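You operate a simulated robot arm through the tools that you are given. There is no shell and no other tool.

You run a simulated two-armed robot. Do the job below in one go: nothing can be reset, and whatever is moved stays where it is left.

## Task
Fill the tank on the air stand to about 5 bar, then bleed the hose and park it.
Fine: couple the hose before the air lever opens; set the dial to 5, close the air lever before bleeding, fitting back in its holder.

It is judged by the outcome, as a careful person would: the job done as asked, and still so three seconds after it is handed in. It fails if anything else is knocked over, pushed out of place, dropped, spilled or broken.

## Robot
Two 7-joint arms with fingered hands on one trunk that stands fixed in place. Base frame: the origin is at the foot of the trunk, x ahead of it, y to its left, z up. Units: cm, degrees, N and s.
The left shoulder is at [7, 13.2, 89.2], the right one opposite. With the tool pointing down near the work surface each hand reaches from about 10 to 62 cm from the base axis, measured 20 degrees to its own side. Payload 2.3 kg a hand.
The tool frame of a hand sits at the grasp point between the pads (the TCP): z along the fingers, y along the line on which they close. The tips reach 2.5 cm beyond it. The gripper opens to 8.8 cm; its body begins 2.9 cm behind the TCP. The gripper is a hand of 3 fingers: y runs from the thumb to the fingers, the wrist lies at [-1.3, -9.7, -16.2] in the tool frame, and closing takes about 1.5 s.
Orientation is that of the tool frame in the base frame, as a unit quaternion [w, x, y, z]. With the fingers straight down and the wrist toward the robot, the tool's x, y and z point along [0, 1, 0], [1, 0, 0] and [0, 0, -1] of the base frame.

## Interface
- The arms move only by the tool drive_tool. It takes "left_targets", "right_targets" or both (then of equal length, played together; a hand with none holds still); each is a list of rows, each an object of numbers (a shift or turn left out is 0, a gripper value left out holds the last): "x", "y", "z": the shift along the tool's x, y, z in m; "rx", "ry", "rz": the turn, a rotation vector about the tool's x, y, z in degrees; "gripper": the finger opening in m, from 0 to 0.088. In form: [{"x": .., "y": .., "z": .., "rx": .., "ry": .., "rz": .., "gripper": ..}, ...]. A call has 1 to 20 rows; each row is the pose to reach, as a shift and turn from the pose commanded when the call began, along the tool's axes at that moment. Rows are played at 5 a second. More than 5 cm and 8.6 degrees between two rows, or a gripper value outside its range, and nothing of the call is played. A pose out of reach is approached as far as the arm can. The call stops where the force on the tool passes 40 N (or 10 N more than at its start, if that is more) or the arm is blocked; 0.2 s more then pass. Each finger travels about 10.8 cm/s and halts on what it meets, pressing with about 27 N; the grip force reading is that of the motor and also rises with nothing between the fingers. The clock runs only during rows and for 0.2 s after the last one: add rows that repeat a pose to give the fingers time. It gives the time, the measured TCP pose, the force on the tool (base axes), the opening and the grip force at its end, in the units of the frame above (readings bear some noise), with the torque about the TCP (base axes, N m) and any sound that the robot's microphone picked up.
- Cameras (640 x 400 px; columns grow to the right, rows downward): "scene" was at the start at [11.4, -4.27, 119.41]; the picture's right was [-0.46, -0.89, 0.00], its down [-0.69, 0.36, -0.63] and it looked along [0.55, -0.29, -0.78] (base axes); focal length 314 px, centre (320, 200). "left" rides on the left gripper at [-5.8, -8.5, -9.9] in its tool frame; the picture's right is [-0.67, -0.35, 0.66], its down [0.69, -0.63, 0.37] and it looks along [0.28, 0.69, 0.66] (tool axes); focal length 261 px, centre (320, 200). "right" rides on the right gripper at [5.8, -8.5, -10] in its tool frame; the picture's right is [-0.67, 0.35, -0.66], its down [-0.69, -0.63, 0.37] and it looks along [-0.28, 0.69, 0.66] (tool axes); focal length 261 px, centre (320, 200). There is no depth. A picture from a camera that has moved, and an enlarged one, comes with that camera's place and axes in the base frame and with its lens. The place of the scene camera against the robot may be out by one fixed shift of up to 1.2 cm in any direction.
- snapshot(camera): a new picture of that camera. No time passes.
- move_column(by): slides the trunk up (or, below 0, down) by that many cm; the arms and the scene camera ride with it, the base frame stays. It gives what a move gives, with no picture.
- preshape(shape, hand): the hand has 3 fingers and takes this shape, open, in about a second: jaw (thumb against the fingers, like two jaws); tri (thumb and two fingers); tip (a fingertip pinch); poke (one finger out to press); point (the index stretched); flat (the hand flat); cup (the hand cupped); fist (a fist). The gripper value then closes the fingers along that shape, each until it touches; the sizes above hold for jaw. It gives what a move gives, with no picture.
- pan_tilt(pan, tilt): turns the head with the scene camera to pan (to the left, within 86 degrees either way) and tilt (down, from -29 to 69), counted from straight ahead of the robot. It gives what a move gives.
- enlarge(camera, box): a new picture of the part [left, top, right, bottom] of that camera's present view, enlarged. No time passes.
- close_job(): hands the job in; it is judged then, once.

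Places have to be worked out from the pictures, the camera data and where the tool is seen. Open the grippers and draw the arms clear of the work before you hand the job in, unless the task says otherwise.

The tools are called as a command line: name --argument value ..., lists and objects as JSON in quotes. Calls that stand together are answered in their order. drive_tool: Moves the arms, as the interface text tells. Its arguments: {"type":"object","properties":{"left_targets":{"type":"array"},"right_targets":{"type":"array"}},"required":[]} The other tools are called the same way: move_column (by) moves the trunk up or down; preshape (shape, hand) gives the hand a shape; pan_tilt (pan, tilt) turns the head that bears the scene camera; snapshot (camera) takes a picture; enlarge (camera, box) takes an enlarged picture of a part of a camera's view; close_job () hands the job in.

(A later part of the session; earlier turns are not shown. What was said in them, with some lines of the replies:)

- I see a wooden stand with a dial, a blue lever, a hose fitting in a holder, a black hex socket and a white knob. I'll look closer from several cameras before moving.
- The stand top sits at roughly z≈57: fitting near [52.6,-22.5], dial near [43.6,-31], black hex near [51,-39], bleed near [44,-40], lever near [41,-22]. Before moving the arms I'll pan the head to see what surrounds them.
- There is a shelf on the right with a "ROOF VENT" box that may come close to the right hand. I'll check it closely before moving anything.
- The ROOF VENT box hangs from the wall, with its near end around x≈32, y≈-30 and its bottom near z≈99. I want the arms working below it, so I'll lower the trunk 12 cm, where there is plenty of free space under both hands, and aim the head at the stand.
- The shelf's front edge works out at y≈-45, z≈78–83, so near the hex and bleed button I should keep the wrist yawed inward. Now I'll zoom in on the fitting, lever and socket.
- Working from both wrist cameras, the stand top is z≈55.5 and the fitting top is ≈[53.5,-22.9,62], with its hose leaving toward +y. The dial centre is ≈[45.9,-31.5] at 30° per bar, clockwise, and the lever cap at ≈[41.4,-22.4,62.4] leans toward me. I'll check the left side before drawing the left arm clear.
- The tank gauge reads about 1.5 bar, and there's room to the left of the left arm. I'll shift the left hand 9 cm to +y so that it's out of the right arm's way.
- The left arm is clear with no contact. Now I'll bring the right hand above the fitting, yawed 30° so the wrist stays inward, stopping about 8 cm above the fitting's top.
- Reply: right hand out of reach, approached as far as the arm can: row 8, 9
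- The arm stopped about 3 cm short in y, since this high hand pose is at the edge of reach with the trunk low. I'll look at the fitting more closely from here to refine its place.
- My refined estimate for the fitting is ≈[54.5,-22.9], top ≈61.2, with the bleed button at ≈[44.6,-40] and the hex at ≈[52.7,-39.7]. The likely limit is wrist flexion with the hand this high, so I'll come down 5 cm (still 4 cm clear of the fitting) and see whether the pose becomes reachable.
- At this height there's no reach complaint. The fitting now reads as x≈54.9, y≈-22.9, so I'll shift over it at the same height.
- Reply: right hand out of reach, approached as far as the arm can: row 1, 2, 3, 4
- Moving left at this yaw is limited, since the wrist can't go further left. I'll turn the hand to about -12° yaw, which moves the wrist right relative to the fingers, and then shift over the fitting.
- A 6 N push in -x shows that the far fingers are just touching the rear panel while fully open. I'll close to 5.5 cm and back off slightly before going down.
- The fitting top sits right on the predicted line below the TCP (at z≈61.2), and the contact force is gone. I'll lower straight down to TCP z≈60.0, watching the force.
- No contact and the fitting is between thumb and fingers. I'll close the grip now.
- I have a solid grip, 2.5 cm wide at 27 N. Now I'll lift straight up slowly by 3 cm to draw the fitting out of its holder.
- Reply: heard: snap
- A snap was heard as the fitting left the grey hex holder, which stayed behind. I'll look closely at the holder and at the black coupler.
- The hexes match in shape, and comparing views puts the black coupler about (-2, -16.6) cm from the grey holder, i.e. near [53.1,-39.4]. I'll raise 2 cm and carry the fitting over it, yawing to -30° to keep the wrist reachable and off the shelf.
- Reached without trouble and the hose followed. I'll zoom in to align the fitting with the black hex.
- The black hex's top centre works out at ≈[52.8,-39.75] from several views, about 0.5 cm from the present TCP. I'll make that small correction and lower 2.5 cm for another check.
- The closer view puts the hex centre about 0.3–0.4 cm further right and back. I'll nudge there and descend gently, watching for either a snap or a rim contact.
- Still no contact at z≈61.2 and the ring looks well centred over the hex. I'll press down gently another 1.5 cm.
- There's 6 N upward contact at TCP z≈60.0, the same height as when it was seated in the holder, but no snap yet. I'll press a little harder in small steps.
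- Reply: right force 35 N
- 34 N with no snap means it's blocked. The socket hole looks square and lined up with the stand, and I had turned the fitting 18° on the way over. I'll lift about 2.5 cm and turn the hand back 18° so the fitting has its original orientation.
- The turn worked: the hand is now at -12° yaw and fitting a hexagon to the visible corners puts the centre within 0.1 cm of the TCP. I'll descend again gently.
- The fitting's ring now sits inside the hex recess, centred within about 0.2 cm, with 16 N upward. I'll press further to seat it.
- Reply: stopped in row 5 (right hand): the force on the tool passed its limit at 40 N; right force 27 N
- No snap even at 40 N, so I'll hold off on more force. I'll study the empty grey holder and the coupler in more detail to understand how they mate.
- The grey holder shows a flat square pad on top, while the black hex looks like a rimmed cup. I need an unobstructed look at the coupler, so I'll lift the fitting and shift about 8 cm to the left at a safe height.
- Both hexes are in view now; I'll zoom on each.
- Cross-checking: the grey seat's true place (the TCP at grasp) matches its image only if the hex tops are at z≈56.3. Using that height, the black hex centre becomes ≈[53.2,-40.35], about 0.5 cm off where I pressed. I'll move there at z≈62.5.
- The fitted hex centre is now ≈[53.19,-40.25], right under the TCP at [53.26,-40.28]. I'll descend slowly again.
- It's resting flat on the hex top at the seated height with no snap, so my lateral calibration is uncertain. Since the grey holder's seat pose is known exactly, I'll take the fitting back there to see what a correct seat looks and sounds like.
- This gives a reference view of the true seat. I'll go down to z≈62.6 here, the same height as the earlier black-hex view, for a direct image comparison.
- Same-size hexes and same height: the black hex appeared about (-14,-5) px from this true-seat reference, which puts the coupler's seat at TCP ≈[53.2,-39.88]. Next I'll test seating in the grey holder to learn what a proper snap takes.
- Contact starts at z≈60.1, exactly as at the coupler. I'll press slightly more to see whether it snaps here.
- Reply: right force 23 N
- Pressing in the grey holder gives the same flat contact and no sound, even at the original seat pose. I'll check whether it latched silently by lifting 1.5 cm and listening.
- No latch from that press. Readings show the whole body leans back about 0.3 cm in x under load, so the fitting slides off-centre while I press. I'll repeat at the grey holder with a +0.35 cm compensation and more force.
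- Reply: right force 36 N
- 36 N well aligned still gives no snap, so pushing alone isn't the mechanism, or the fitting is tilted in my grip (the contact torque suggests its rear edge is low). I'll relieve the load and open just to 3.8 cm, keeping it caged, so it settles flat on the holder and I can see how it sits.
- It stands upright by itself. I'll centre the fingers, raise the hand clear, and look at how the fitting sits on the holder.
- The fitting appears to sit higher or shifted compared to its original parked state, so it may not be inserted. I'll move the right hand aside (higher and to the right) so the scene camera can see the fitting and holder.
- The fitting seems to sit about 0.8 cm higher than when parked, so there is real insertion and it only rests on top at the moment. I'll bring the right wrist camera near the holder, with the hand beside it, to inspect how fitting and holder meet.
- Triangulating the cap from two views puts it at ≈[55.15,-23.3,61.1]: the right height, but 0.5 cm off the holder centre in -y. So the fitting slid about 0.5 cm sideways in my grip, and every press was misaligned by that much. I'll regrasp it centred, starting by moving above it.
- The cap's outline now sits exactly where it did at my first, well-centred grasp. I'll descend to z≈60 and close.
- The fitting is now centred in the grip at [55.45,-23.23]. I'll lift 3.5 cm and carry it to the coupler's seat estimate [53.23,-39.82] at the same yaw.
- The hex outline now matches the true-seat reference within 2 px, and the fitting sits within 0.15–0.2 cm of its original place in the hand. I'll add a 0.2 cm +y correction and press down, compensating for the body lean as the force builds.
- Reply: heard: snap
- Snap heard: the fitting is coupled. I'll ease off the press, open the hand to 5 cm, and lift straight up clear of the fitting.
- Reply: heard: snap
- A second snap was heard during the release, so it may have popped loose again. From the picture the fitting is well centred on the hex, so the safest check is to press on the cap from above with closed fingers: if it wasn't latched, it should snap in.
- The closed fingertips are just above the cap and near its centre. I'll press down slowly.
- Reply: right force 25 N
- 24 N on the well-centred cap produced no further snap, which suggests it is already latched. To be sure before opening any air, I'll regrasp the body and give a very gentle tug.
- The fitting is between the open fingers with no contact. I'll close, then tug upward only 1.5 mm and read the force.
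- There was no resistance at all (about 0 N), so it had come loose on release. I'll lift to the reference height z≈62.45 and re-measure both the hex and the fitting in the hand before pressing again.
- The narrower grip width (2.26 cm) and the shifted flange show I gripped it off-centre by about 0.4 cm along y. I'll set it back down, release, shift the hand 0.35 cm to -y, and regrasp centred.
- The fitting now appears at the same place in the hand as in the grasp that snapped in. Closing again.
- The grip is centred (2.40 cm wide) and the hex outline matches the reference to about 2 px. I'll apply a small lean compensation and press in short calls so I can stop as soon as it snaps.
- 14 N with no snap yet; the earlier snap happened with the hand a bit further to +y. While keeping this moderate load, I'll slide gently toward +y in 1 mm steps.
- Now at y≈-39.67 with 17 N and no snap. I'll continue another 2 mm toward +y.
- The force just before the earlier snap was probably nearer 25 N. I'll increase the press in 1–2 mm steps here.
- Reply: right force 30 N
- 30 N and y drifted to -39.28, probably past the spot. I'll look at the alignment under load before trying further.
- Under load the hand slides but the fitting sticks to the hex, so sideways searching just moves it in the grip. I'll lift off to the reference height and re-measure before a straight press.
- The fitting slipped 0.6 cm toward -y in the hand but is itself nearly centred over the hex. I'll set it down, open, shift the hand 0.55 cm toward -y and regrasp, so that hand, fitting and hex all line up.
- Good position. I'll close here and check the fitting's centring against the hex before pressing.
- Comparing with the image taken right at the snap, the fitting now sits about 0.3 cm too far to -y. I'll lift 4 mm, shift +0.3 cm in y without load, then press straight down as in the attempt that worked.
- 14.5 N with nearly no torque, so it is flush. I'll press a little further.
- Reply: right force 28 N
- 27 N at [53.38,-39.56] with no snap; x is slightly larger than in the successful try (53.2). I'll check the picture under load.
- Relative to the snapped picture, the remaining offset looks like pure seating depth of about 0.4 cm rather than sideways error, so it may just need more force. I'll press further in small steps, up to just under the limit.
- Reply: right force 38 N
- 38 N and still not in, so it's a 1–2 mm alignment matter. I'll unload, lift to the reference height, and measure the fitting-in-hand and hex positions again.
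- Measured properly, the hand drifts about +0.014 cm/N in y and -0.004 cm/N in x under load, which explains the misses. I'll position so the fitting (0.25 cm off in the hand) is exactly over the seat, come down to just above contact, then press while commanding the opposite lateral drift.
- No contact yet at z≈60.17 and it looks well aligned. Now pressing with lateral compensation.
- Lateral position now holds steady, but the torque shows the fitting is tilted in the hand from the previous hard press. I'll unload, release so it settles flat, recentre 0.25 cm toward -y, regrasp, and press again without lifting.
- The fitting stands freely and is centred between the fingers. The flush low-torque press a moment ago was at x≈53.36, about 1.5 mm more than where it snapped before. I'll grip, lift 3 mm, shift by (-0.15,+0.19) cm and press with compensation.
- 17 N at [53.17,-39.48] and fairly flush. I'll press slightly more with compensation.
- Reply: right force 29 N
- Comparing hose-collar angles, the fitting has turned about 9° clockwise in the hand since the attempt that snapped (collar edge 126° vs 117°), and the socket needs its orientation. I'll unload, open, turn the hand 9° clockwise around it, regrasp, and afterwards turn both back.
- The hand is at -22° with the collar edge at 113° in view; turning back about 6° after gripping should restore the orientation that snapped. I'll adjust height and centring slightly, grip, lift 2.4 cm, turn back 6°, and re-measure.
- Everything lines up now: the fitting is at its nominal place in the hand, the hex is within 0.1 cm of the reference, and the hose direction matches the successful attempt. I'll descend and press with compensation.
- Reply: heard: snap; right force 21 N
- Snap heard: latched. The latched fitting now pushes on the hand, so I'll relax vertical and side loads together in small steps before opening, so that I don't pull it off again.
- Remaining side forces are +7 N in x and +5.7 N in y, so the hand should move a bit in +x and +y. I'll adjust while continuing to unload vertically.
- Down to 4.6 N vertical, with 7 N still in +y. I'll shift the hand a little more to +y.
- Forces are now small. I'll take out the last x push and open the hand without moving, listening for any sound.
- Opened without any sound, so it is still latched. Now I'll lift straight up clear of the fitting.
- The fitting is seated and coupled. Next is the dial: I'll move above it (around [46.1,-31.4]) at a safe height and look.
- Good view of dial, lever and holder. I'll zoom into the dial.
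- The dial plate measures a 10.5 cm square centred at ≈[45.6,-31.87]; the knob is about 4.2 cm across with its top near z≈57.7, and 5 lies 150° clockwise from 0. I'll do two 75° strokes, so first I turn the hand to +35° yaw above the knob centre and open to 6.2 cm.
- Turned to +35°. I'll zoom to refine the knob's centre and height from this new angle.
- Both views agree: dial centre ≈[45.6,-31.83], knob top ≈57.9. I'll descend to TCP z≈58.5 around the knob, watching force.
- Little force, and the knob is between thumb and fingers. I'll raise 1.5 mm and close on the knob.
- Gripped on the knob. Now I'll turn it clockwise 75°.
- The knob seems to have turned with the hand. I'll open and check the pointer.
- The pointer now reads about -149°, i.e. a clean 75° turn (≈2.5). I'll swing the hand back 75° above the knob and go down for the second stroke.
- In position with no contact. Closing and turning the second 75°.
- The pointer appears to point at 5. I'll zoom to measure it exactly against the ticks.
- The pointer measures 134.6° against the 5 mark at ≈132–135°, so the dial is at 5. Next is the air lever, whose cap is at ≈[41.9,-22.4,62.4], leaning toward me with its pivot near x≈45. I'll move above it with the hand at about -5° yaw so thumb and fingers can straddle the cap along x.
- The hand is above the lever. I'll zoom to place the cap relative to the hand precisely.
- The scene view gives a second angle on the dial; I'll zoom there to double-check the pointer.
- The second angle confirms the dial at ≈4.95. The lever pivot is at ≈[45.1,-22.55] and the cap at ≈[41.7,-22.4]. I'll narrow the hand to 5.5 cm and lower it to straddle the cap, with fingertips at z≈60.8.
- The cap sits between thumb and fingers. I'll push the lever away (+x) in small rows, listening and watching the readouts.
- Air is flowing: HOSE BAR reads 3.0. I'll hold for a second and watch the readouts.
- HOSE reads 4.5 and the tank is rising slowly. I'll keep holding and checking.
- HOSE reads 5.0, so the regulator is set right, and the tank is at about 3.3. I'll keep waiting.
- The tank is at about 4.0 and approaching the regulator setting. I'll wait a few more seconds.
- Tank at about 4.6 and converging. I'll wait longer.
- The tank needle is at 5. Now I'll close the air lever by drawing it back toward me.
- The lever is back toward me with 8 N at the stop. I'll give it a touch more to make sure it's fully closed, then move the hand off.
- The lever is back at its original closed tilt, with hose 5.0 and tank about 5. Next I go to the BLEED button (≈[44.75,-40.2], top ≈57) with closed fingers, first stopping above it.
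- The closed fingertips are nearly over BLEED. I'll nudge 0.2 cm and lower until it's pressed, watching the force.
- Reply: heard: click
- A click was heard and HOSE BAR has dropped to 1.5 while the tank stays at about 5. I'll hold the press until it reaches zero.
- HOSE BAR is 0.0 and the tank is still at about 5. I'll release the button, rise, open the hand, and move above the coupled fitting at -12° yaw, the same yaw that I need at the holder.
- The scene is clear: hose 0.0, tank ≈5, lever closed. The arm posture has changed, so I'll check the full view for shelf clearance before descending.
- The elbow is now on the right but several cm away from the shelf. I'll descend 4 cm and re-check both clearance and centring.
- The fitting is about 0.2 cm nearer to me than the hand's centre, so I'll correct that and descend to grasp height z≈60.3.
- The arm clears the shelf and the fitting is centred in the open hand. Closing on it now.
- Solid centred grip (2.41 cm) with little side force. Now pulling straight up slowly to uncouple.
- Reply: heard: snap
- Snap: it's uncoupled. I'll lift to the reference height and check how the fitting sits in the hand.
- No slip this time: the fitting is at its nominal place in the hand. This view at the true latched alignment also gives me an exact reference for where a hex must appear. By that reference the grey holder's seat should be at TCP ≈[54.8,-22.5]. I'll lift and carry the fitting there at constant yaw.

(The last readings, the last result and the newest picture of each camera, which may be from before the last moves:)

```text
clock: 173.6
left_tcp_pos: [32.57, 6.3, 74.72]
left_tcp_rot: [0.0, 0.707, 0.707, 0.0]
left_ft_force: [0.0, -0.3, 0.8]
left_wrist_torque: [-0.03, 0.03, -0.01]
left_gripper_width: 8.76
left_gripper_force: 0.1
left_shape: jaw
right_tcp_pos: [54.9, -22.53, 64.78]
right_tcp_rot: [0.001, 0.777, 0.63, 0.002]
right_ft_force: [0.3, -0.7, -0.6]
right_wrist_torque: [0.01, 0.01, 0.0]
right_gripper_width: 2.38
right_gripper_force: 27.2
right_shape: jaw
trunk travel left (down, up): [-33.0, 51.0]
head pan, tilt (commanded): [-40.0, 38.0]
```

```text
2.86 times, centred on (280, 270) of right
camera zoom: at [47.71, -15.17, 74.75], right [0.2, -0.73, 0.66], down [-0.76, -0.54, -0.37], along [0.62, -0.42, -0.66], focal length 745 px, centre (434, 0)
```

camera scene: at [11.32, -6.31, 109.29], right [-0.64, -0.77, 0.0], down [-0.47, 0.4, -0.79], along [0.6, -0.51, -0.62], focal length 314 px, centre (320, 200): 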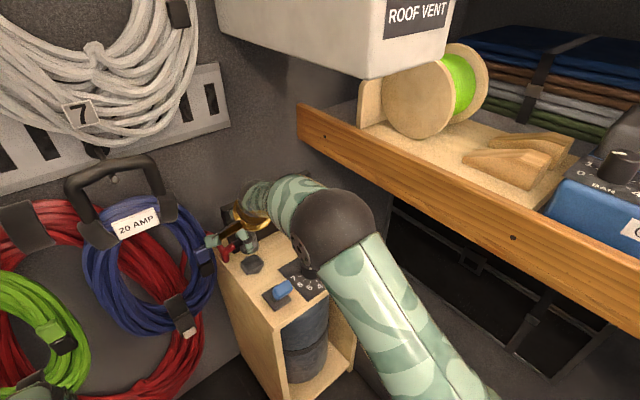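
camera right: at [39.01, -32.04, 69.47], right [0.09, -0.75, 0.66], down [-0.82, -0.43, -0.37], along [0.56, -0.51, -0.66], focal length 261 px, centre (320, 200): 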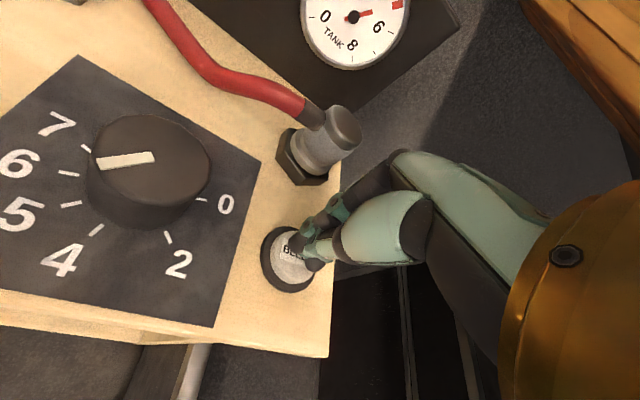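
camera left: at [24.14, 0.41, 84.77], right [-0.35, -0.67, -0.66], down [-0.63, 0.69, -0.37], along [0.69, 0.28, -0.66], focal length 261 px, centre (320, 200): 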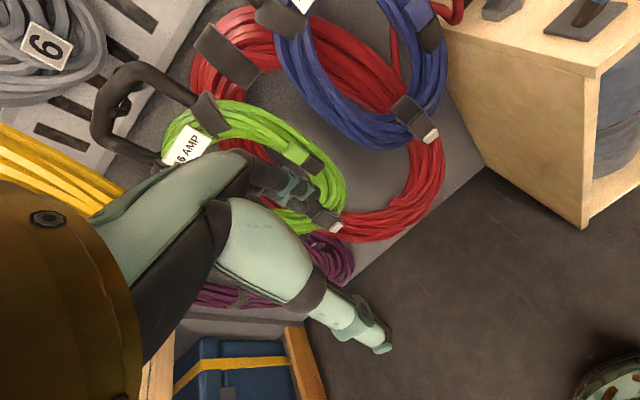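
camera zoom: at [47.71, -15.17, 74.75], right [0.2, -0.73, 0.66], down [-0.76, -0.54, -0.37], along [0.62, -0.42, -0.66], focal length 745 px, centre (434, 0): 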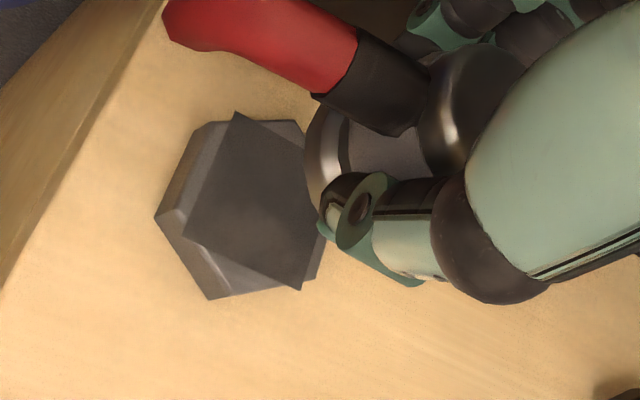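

Reached the holder with the fitting still well placed in the hand (flange edge ≈304 px). I'll lower to the reference height and compare the hex.

drive_tool --right_targets '[{"z": 0.012}, {"z": 0.023}, {"z": 0.023}]'

enlarge --camera "right" --box '[200, 200, 360, 340]'

```text
clock: 174.3
left_tcp_pos: [32.71, 6.31, 74.81]
left_tcp_rot: [-0.001, 0.707, 0.707, 0.0]
left_ft_force: [-0.7, 0.7, 0.8]
left_wrist_torque: [0.01, 0.0, 0.04]
left_gripper_width: 8.74
left_gripper_force: 0.0
left_shape: jaw
right_tcp_pos: [54.8, -22.57, 62.55]
right_tcp_rot: [0.002, 0.777, 0.629, 0.002]
right_ft_force: [-1.0, 0.4, -0.8]
right_wrist_torque: [0.0, -0.01, -0.01]
right_gripper_width: 2.4
right_gripper_force: 26.6
right_shape: jaw
trunk travel left (down, up): [-33.0, 51.0]
head pan, tilt (commanded): [-40.0, 38.0]
```

```text
2.86 times, centred on (280, 270) of right
camera zoom: at [47.58, -15.21, 72.44], right [0.2, -0.73, 0.66], down [-0.76, -0.54, -0.37], along [0.62, -0.42, -0.66], focal length 745 px, centre (434, 0)
```

zoom: 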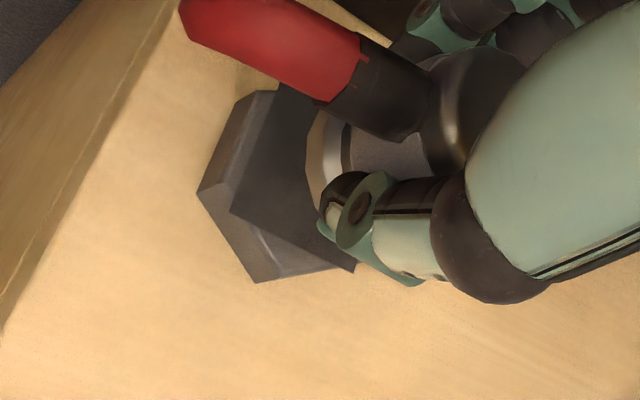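

The hex needs to shift by about (3.5, 10) px, i.e. the hand by (+0.19,+0.2) cm. I'll apply that, descend to contact with a light press, and read the drift.

drive_tool --right_targets '[{"x": 0.0024, "y": 0.0015}, {"x": 0.0024, "y": 0.0015, "z": 0.01}, {"x": 0.0024, "y": 0.0015, "z": 0.018}, {"x": 0.0024, "y": 0.0015, "z": 0.0235}, {"x": 0.0024, "y": 0.0015, "z": 0.0255}]'

enlarge --camera "right" --box '[230, 180, 370, 300]'

```text
clock: 175.6
left_tcp_pos: [32.65, 6.39, 74.95]
left_tcp_rot: [0.0, 0.707, 0.707, -0.001]
left_ft_force: [-0.8, -0.1, -0.2]
left_wrist_torque: [0.03, 0.01, 0.02]
left_gripper_width: 8.77
left_gripper_force: 0.1
left_shape: jaw
right_tcp_pos: [54.93, -22.37, 60.24]
right_tcp_rot: [0.003, 0.777, 0.63, 0.002]
right_ft_force: [1.0, -0.2, 3.3]
right_wrist_torque: [-0.02, -0.01, 0.0]
right_gripper_width: 2.37
right_gripper_force: 27.5
right_shape: jaw
trunk travel left (down, up): [-33.0, 51.0]
head pan, tilt (commanded): [-40.0, 38.0]
```

```text
3.33 times, centred on (300, 240) of right
camera zoom: at [47.74, -14.97, 70.12], right [0.2, -0.73, 0.66], down [-0.75, -0.54, -0.37], along [0.63, -0.42, -0.65], focal length 869 px, centre (387, 67)
```

zoom: 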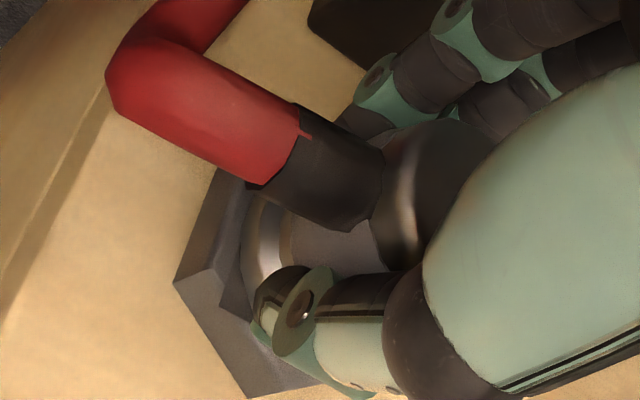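

Light contact at z≈60.24 and the flange-to-hex offset (67 px) equals the latched signature. Now I'll press gently in short steps with slight compensation.

drive_tool --right_targets '[{"y": 0.0005, "z": 0.0015}, {"y": 0.001, "z": 0.003}, {"y": 0.0012, "z": 0.004}]'

```text
clock: 176.3
left_tcp_pos: [32.5, 6.57, 74.99]
left_tcp_rot: [0.003, 0.707, 0.707, 0.001]
left_ft_force: [0.0, 0.3, 0.0]
left_wrist_torque: [0.01, -0.02, 0.01]
left_gripper_width: 8.78
left_gripper_force: 0.0
left_shape: jaw
right_tcp_pos: [54.91, -22.33, 60.15]
right_tcp_rot: [0.006, 0.777, 0.63, 0.004]
right_ft_force: [2.4, 0.3, 20.0]
right_wrist_torque: [-0.08, -0.11, 0.05]
right_gripper_width: 2.51
right_gripper_force: 27.3
right_shape: jaw
trunk travel left (down, up): [-33.0, 51.0]
head pan, tilt (commanded): [-40.0, 38.0]
heard: snap
```

Snap: the fitting is back in its holder. I'll relax the load gradually and check forces before opening.

drive_tool --right_targets '[{"y": -0.0004, "z": -0.0015}, {"y": -0.0008, "z": -0.003}, {"y": -0.001, "z": -0.0042}, {"y": -0.001, "z": -0.0042}]'

```text
clock: 177.3
left_tcp_pos: [32.67, 6.36, 74.87]
left_tcp_rot: [0.001, 0.708, 0.706, 0.0]
left_ft_force: [0.0, 0.4, -0.7]
left_wrist_torque: [0.02, -0.02, -0.01]
left_gripper_width: 8.73
left_gripper_force: 0.1
left_shape: jaw
right_tcp_pos: [54.92, -22.32, 60.34]
right_tcp_rot: [0.002, 0.777, 0.629, 0.002]
right_ft_force: [4.8, 1.5, 9.4]
right_wrist_torque: [0.0, -0.14, 0.02]
right_gripper_width: 2.5
right_gripper_force: 26.8
right_shape: jaw
trunk travel left (down, up): [-33.0, 51.0]
head pan, tilt (commanded): [-40.0, 38.0]
```

Still 9 N vertical and 5 N in x. I'll continue relaxing, with a slight +x shift.

drive_tool --right_targets '[{"x": 0.0004, "y": 0.0006, "z": -0.001}, {"x": 0.0007, "y": 0.0012, "z": -0.0022}, {"x": 0.0007, "y": 0.0012, "z": -0.0022}]'

```text
clock: 178.2
left_tcp_pos: [32.6, 6.3, 74.86]
left_tcp_rot: [0.0, 0.707, 0.707, 0.0]
left_ft_force: [-0.4, -0.4, 0.1]
left_wrist_torque: [0.01, 0.03, -0.01]
left_gripper_width: 8.76
left_gripper_force: 0.1
left_shape: jaw
right_tcp_pos: [55.02, -22.27, 60.12]
right_tcp_rot: [0.001, 0.777, 0.629, 0.002]
right_ft_force: [-3.0, 2.0, -0.1]
right_wrist_torque: [0.04, 0.06, 0.02]
right_gripper_width: 2.46
right_gripper_force: 27.4
right_shape: jaw
trunk travel left (down, up): [-33.0, 51.0]
head pan, tilt (commanded): [-40.0, 38.0]
```

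Forces are near zero. I'll open to 5 cm without moving and listen.

drive_tool --right_targets '[{"y": -0.0005}, {"y": -0.0005, "gripper": 0.03}, {"y": -0.0005, "gripper": 0.04}, {"y": -0.0005, "gripper": 0.05}, {"y": -0.0005, "gripper": 0.05}, {"y": -0.0005, "gripper": 0.05}]'

enlarge --camera "right" --box '[230, 180, 370, 300]'

```text
clock: 179.6
left_tcp_pos: [32.61, 6.25, 74.85]
left_tcp_rot: [0.0, 0.707, 0.707, 0.0]
left_ft_force: [0.4, 0.1, 0.5]
left_wrist_torque: [0.01, 0.0, 0.01]
left_gripper_width: 8.77
left_gripper_force: 0.0
left_shape: jaw
right_tcp_pos: [55.08, -22.32, 60.39]
right_tcp_rot: [0.002, 0.777, 0.63, 0.001]
right_ft_force: [-0.5, 0.2, 0.4]
right_wrist_torque: [-0.01, -0.02, 0.0]
right_gripper_width: 4.95
right_gripper_force: 0.0
right_shape: jaw
trunk travel left (down, up): [-33.0, 51.0]
head pan, tilt (commanded): [-40.0, 38.0]
```

```text
3.33 times, centred on (300, 240) of right
camera zoom: at [47.91, -14.92, 70.25], right [0.2, -0.73, 0.66], down [-0.76, -0.54, -0.37], along [0.62, -0.42, -0.66], focal length 869 px, centre (387, 67)
```

zoom: 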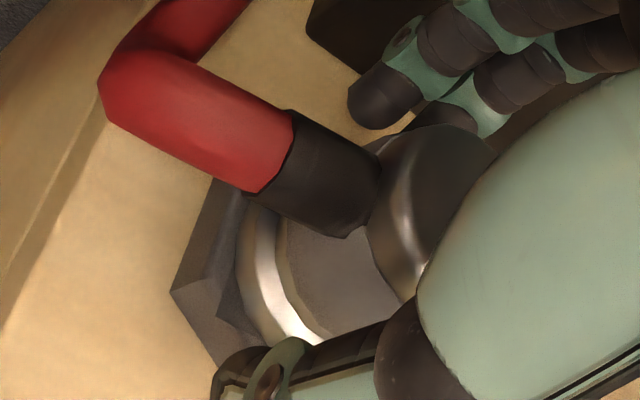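

It stayed latched. Lifting straight up and clear.

drive_tool --right_targets '[{"z": -0.015}, {"z": -0.03}, {"z": -0.05}, {"z": -0.07}, {"z": -0.085}, {"z": -0.085}]'

snapshot --camera "right"

enlarge --camera "right" --box '[170, 170, 350, 330]'

```text
clock: 180.9
left_tcp_pos: [32.75, 6.31, 74.84]
left_tcp_rot: [0.0, 0.707, 0.707, 0.001]
left_ft_force: [1.1, 0.0, 0.4]
left_wrist_torque: [0.01, 0.06, -0.04]
left_gripper_width: 8.76
left_gripper_force: 0.0
left_shape: jaw
right_tcp_pos: [54.99, -22.3, 69.06]
right_tcp_rot: [0.002, 0.777, 0.629, 0.002]
right_ft_force: [0.0, 0.0, 0.4]
right_wrist_torque: [0.01, 0.0, 0.0]
right_gripper_width: 4.96
right_gripper_force: 0.1
right_shape: jaw
trunk travel left (down, up): [-33.0, 51.0]
head pan, tilt (commanded): [-40.0, 38.0]
```

```text
taken
camera right: at [47.79, -14.89, 78.88], right [0.2, -0.73, 0.66], down [-0.76, -0.54, -0.37], along [0.62, -0.42, -0.66], focal length 261 px, centre (320, 200)
```

right: 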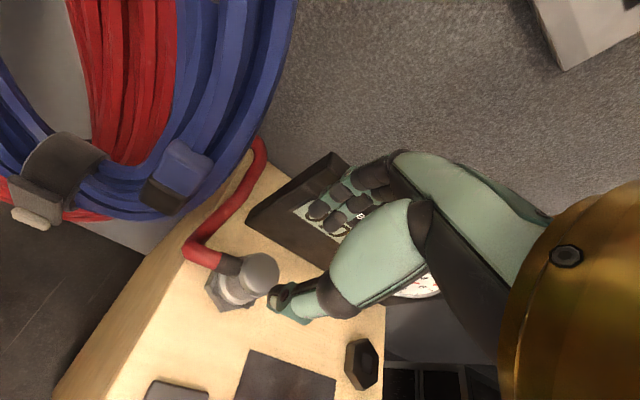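

```text
2.50 times, centred on (260, 250) of right
camera zoom: at [47.79, -14.89, 78.88], right [0.2, -0.73, 0.66], down [-0.76, -0.54, -0.37], along [0.62, -0.42, -0.66], focal length 652 px, centre (470, 75)
```

zoom: 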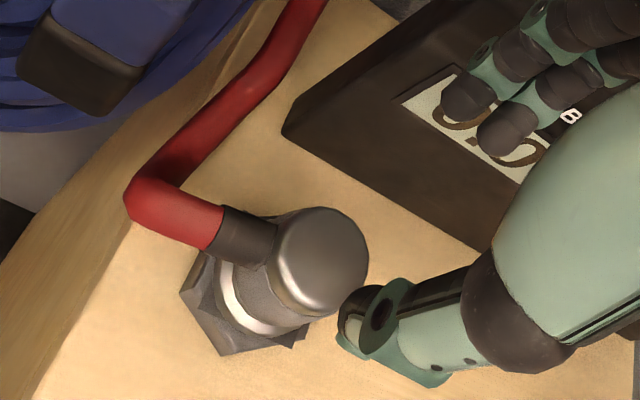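

The fitting is parked as at the start. Now I'll draw the right arm back clear of the stand, rising first, toward its starting area.

drive_tool --right_targets '[{"z": -0.015}, {"z": -0.03}, {"x": -0.015, "y": -0.027, "z": -0.035, "rz": -1}, {"x": -0.03, "y": -0.055, "z": -0.04, "rz": -3}, {"x": -0.046, "y": -0.083, "z": -0.045, "rz": -4}, {"x": -0.062, "y": -0.111, "z": -0.05, "rz": -6}, {"x": -0.078, "y": -0.14, "z": -0.055, "rz": -7}, {"x": -0.094, "y": -0.169, "z": -0.06, "rz": -9}, {"x": -0.11, "y": -0.198, "z": -0.065, "rz": -10}, {"x": -0.127, "y": -0.2285, "z": -0.07, "rz": -12}, {"x": -0.127, "y": -0.2285, "z": -0.07, "rz": -12}]'

pan_tilt --pan -30 --tilt 45

snapshot --camera "scene"

snapshot --camera "right"

```text
clock: 183.3
left_tcp_pos: [32.78, 6.28, 74.89]
left_tcp_rot: [0.0, 0.707, 0.707, 0.001]
left_ft_force: [0.0, 1.0, 0.3]
left_wrist_torque: [0.03, 0.02, 0.0]
left_gripper_width: 8.77
left_gripper_force: 0.1
left_shape: jaw
right_tcp_pos: [29.87, -30.01, 75.6]
right_tcp_rot: [0.003, 0.706, 0.708, 0.002]
right_ft_force: [-0.2, 0.0, -0.4]
right_wrist_torque: [0.02, -0.02, -0.01]
right_gripper_width: 4.98
right_gripper_force: 0.0
right_shape: jaw
trunk travel left (down, up): [-33.0, 51.0]
head pan, tilt (commanded): [-40.0, 38.0]
```

```text
clock: 184.1
left_tcp_pos: [32.63, 6.39, 74.86]
left_tcp_rot: [0.0, 0.708, 0.707, 0.0]
left_ft_force: [-0.6, 0.7, 0.1]
left_wrist_torque: [-0.02, 0.04, 0.01]
left_gripper_width: 8.78
left_gripper_force: 0.0
left_shape: jaw
right_tcp_pos: [29.94, -30.2, 75.65]
right_tcp_rot: [0.002, 0.707, 0.707, 0.002]
right_ft_force: [1.1, -0.1, 0.0]
right_wrist_torque: [0.0, -0.03, 0.0]
right_gripper_width: 4.99
right_gripper_force: 0.0
right_shape: jaw
trunk travel left (down, up): [-33.0, 51.0]
head pan, tilt (commanded): [-30.0, 45.0]
```

```text
taken
camera scene: at [11.72, -4.82, 108.28], right [-0.5, -0.87, 0.0], down [-0.61, 0.35, -0.71], along [0.61, -0.35, -0.71], focal length 314 px, centre (320, 200)
```

scene: 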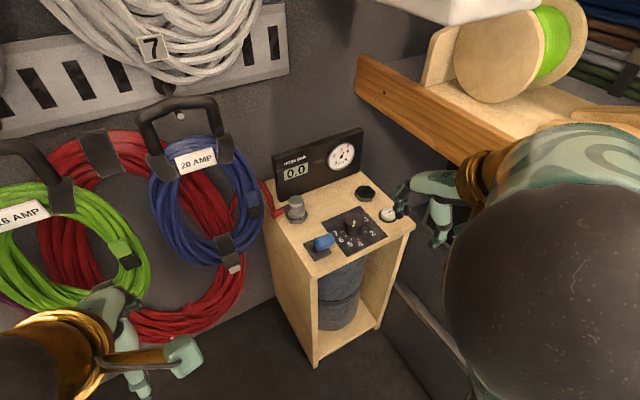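

```text
taken
camera right: at [21.35, -24.32, 85.56], right [0.35, -0.67, 0.66], down [-0.63, -0.69, -0.37], along [0.7, -0.29, -0.66], focal length 261 px, centre (320, 200)
```

right: 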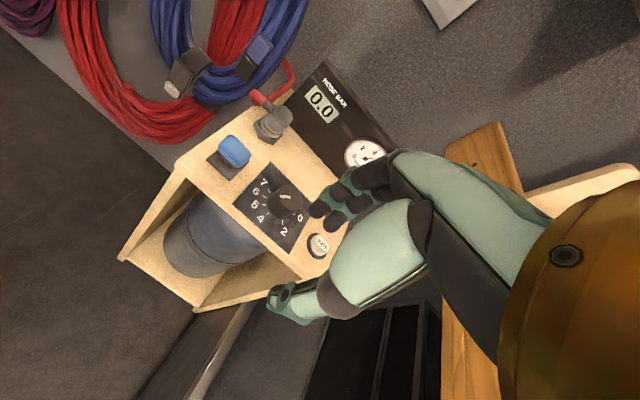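

Everything looks in order. I'll zoom for a final check of the gauge, dial, lever and fitting.

enlarge --camera "scene" --box '[260, 120, 420, 270]'

enlarge --camera "scene" --box '[325, 135, 365, 175]'

enlarge --camera "scene" --box '[325, 200, 395, 255]'

enlarge --camera "right" --box '[180, 50, 340, 240]'

```text
2.67 times, centred on (340, 195) of scene
camera zoom: at [11.72, -4.82, 108.28], right [-0.5, -0.87, 0.0], down [-0.61, 0.35, -0.71], along [0.61, -0.35, -0.71], focal length 838 px, centre (267, 213)
```

zoom: 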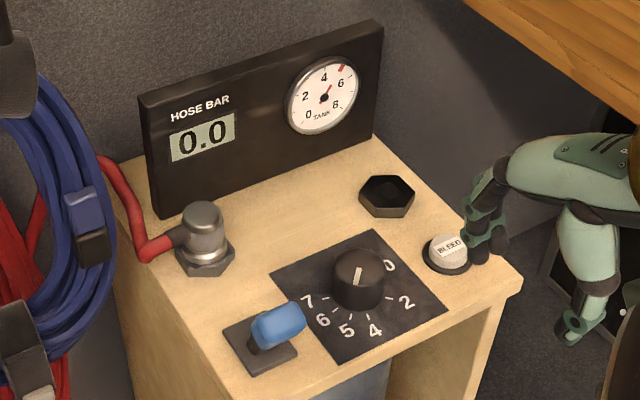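

```text
10.00 times, centred on (345, 155) of scene
camera zoom: at [11.72, -4.82, 108.28], right [-0.5, -0.87, 0.0], down [-0.61, 0.35, -0.71], along [0.61, -0.35, -0.71], focal length 3141 px, centre (70, 650)
```

zoom: 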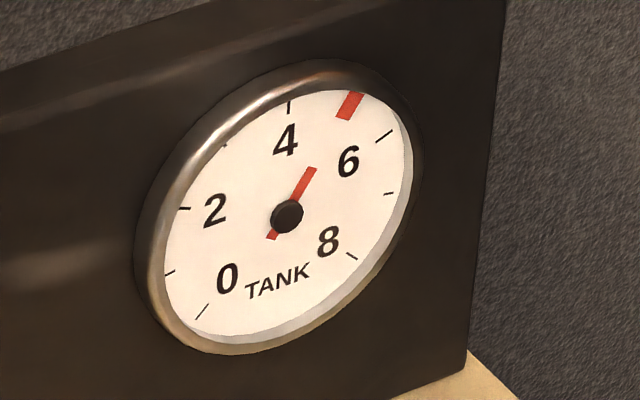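

```text
7.27 times, centred on (360, 228) of scene
camera zoom: at [11.72, -4.82, 108.28], right [-0.5, -0.87, 0.0], down [-0.61, 0.35, -0.71], along [0.61, -0.35, -0.71], focal length 2284 px, centre (29, 0)
```

zoom: 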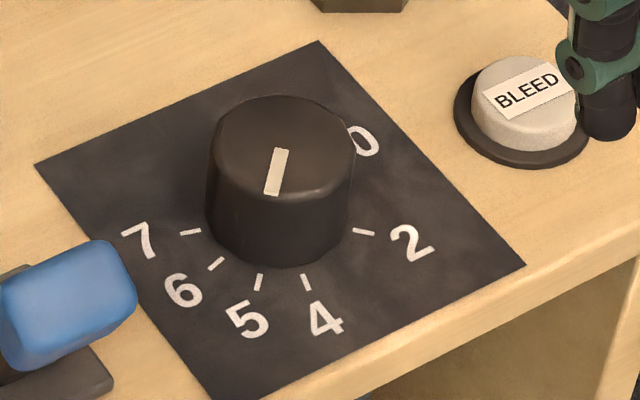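

```text
2.11 times, centred on (260, 145) of right
camera zoom: at [21.35, -24.32, 85.56], right [0.35, -0.67, 0.66], down [-0.63, -0.69, -0.37], along [0.7, -0.29, -0.66], focal length 549 px, centre (446, 316)
```

zoom: 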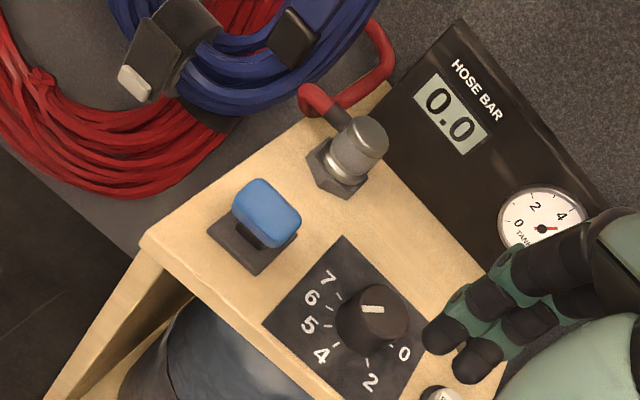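

Final state: tank ≈5 bar, hose 0.0, dial on 5, lever closed, fitting latched in its holder, nothing disturbed. I'll open the right gripper fully and draw it back a little more before handing in.

drive_tool --right_targets '[{"y": -0.015, "z": -0.01, "gripper": 0.07}, {"y": -0.025, "z": -0.02, "gripper": 0.085}, {"y": -0.025, "z": -0.025, "gripper": 0.085}, {"y": -0.025, "z": -0.025, "gripper": 0.085}, {"y": -0.025, "z": -0.025, "gripper": 0.085}]'

enlarge --camera "scene" --box '[240, 100, 440, 280]'

```text
clock: 185.3
left_tcp_pos: [32.74, 6.3, 74.83]
left_tcp_rot: [0.0, 0.707, 0.707, 0.001]
left_ft_force: [-0.1, 0.2, -0.2]
left_wrist_torque: [-0.03, -0.03, 0.0]
left_gripper_width: 8.75
left_gripper_force: 0.1
left_shape: jaw
right_tcp_pos: [27.36, -30.16, 78.11]
right_tcp_rot: [0.002, 0.706, 0.708, 0.003]
right_ft_force: [1.1, -0.2, -1.3]
right_wrist_torque: [0.01, 0.0, -0.05]
right_gripper_width: 8.51
right_gripper_force: 0.1
right_shape: jaw
trunk travel left (down, up): [-33.0, 51.0]
head pan, tilt (commanded): [-30.0, 45.0]
```

```text
2.22 times, centred on (340, 190) of scene
camera zoom: at [11.72, -4.81, 108.27], right [-0.5, -0.87, 0.0], down [-0.61, 0.35, -0.71], along [0.61, -0.35, -0.71], focal length 698 px, centre (276, 222)
```

zoom: 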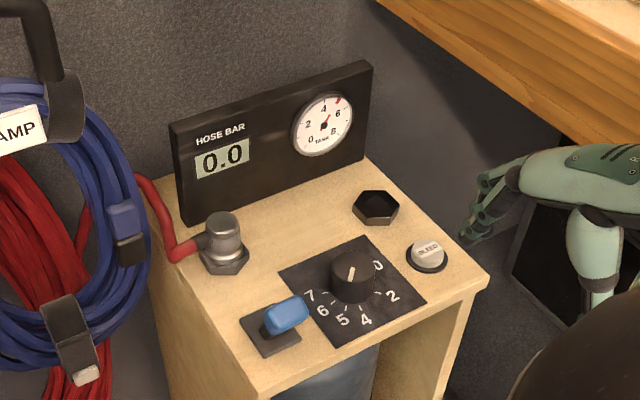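

Both arms are clear, the grippers are open, and the stand shows tank ≈5, hose 0.0, air closed and the fitting parked. Handing in.

close_job

```text
The job is handed in.
```

The tank is filled to about 5 bar, the hose is bled to 0.0, and the fitting is back in its holder. The job has been handed in.

- **Order:** I coupled the fitting before opening any air, then set the dial to 5. I opened the air lever until the tank gauge read about 5, closed it, and held BLEED until the hose display showed 0.0. Then I uncoupled the fitting and parked it.
- **Dial:** It was left at 5. The hose display read 5.0 while the air was open.
- **Coupling:** It took several tries to seat the fitting in the black coupler, with presses up to about 40 N. The first time it latched, it came loose as I let go. The second time it stayed on through filling and bleeding, and I saw no damage to the stand or fitting.
- **Parking:** The fitting snapped into the holder and stayed put when I let go.
- **Contact:** Early on, the fingers briefly touched the stand's rear panel with about 6 N. Nothing looked moved in the final pictures.

Both grippers are open and both arms are clear of the stand. I lowered the trunk 12 cm to work under the ROOF VENT box and left it there.
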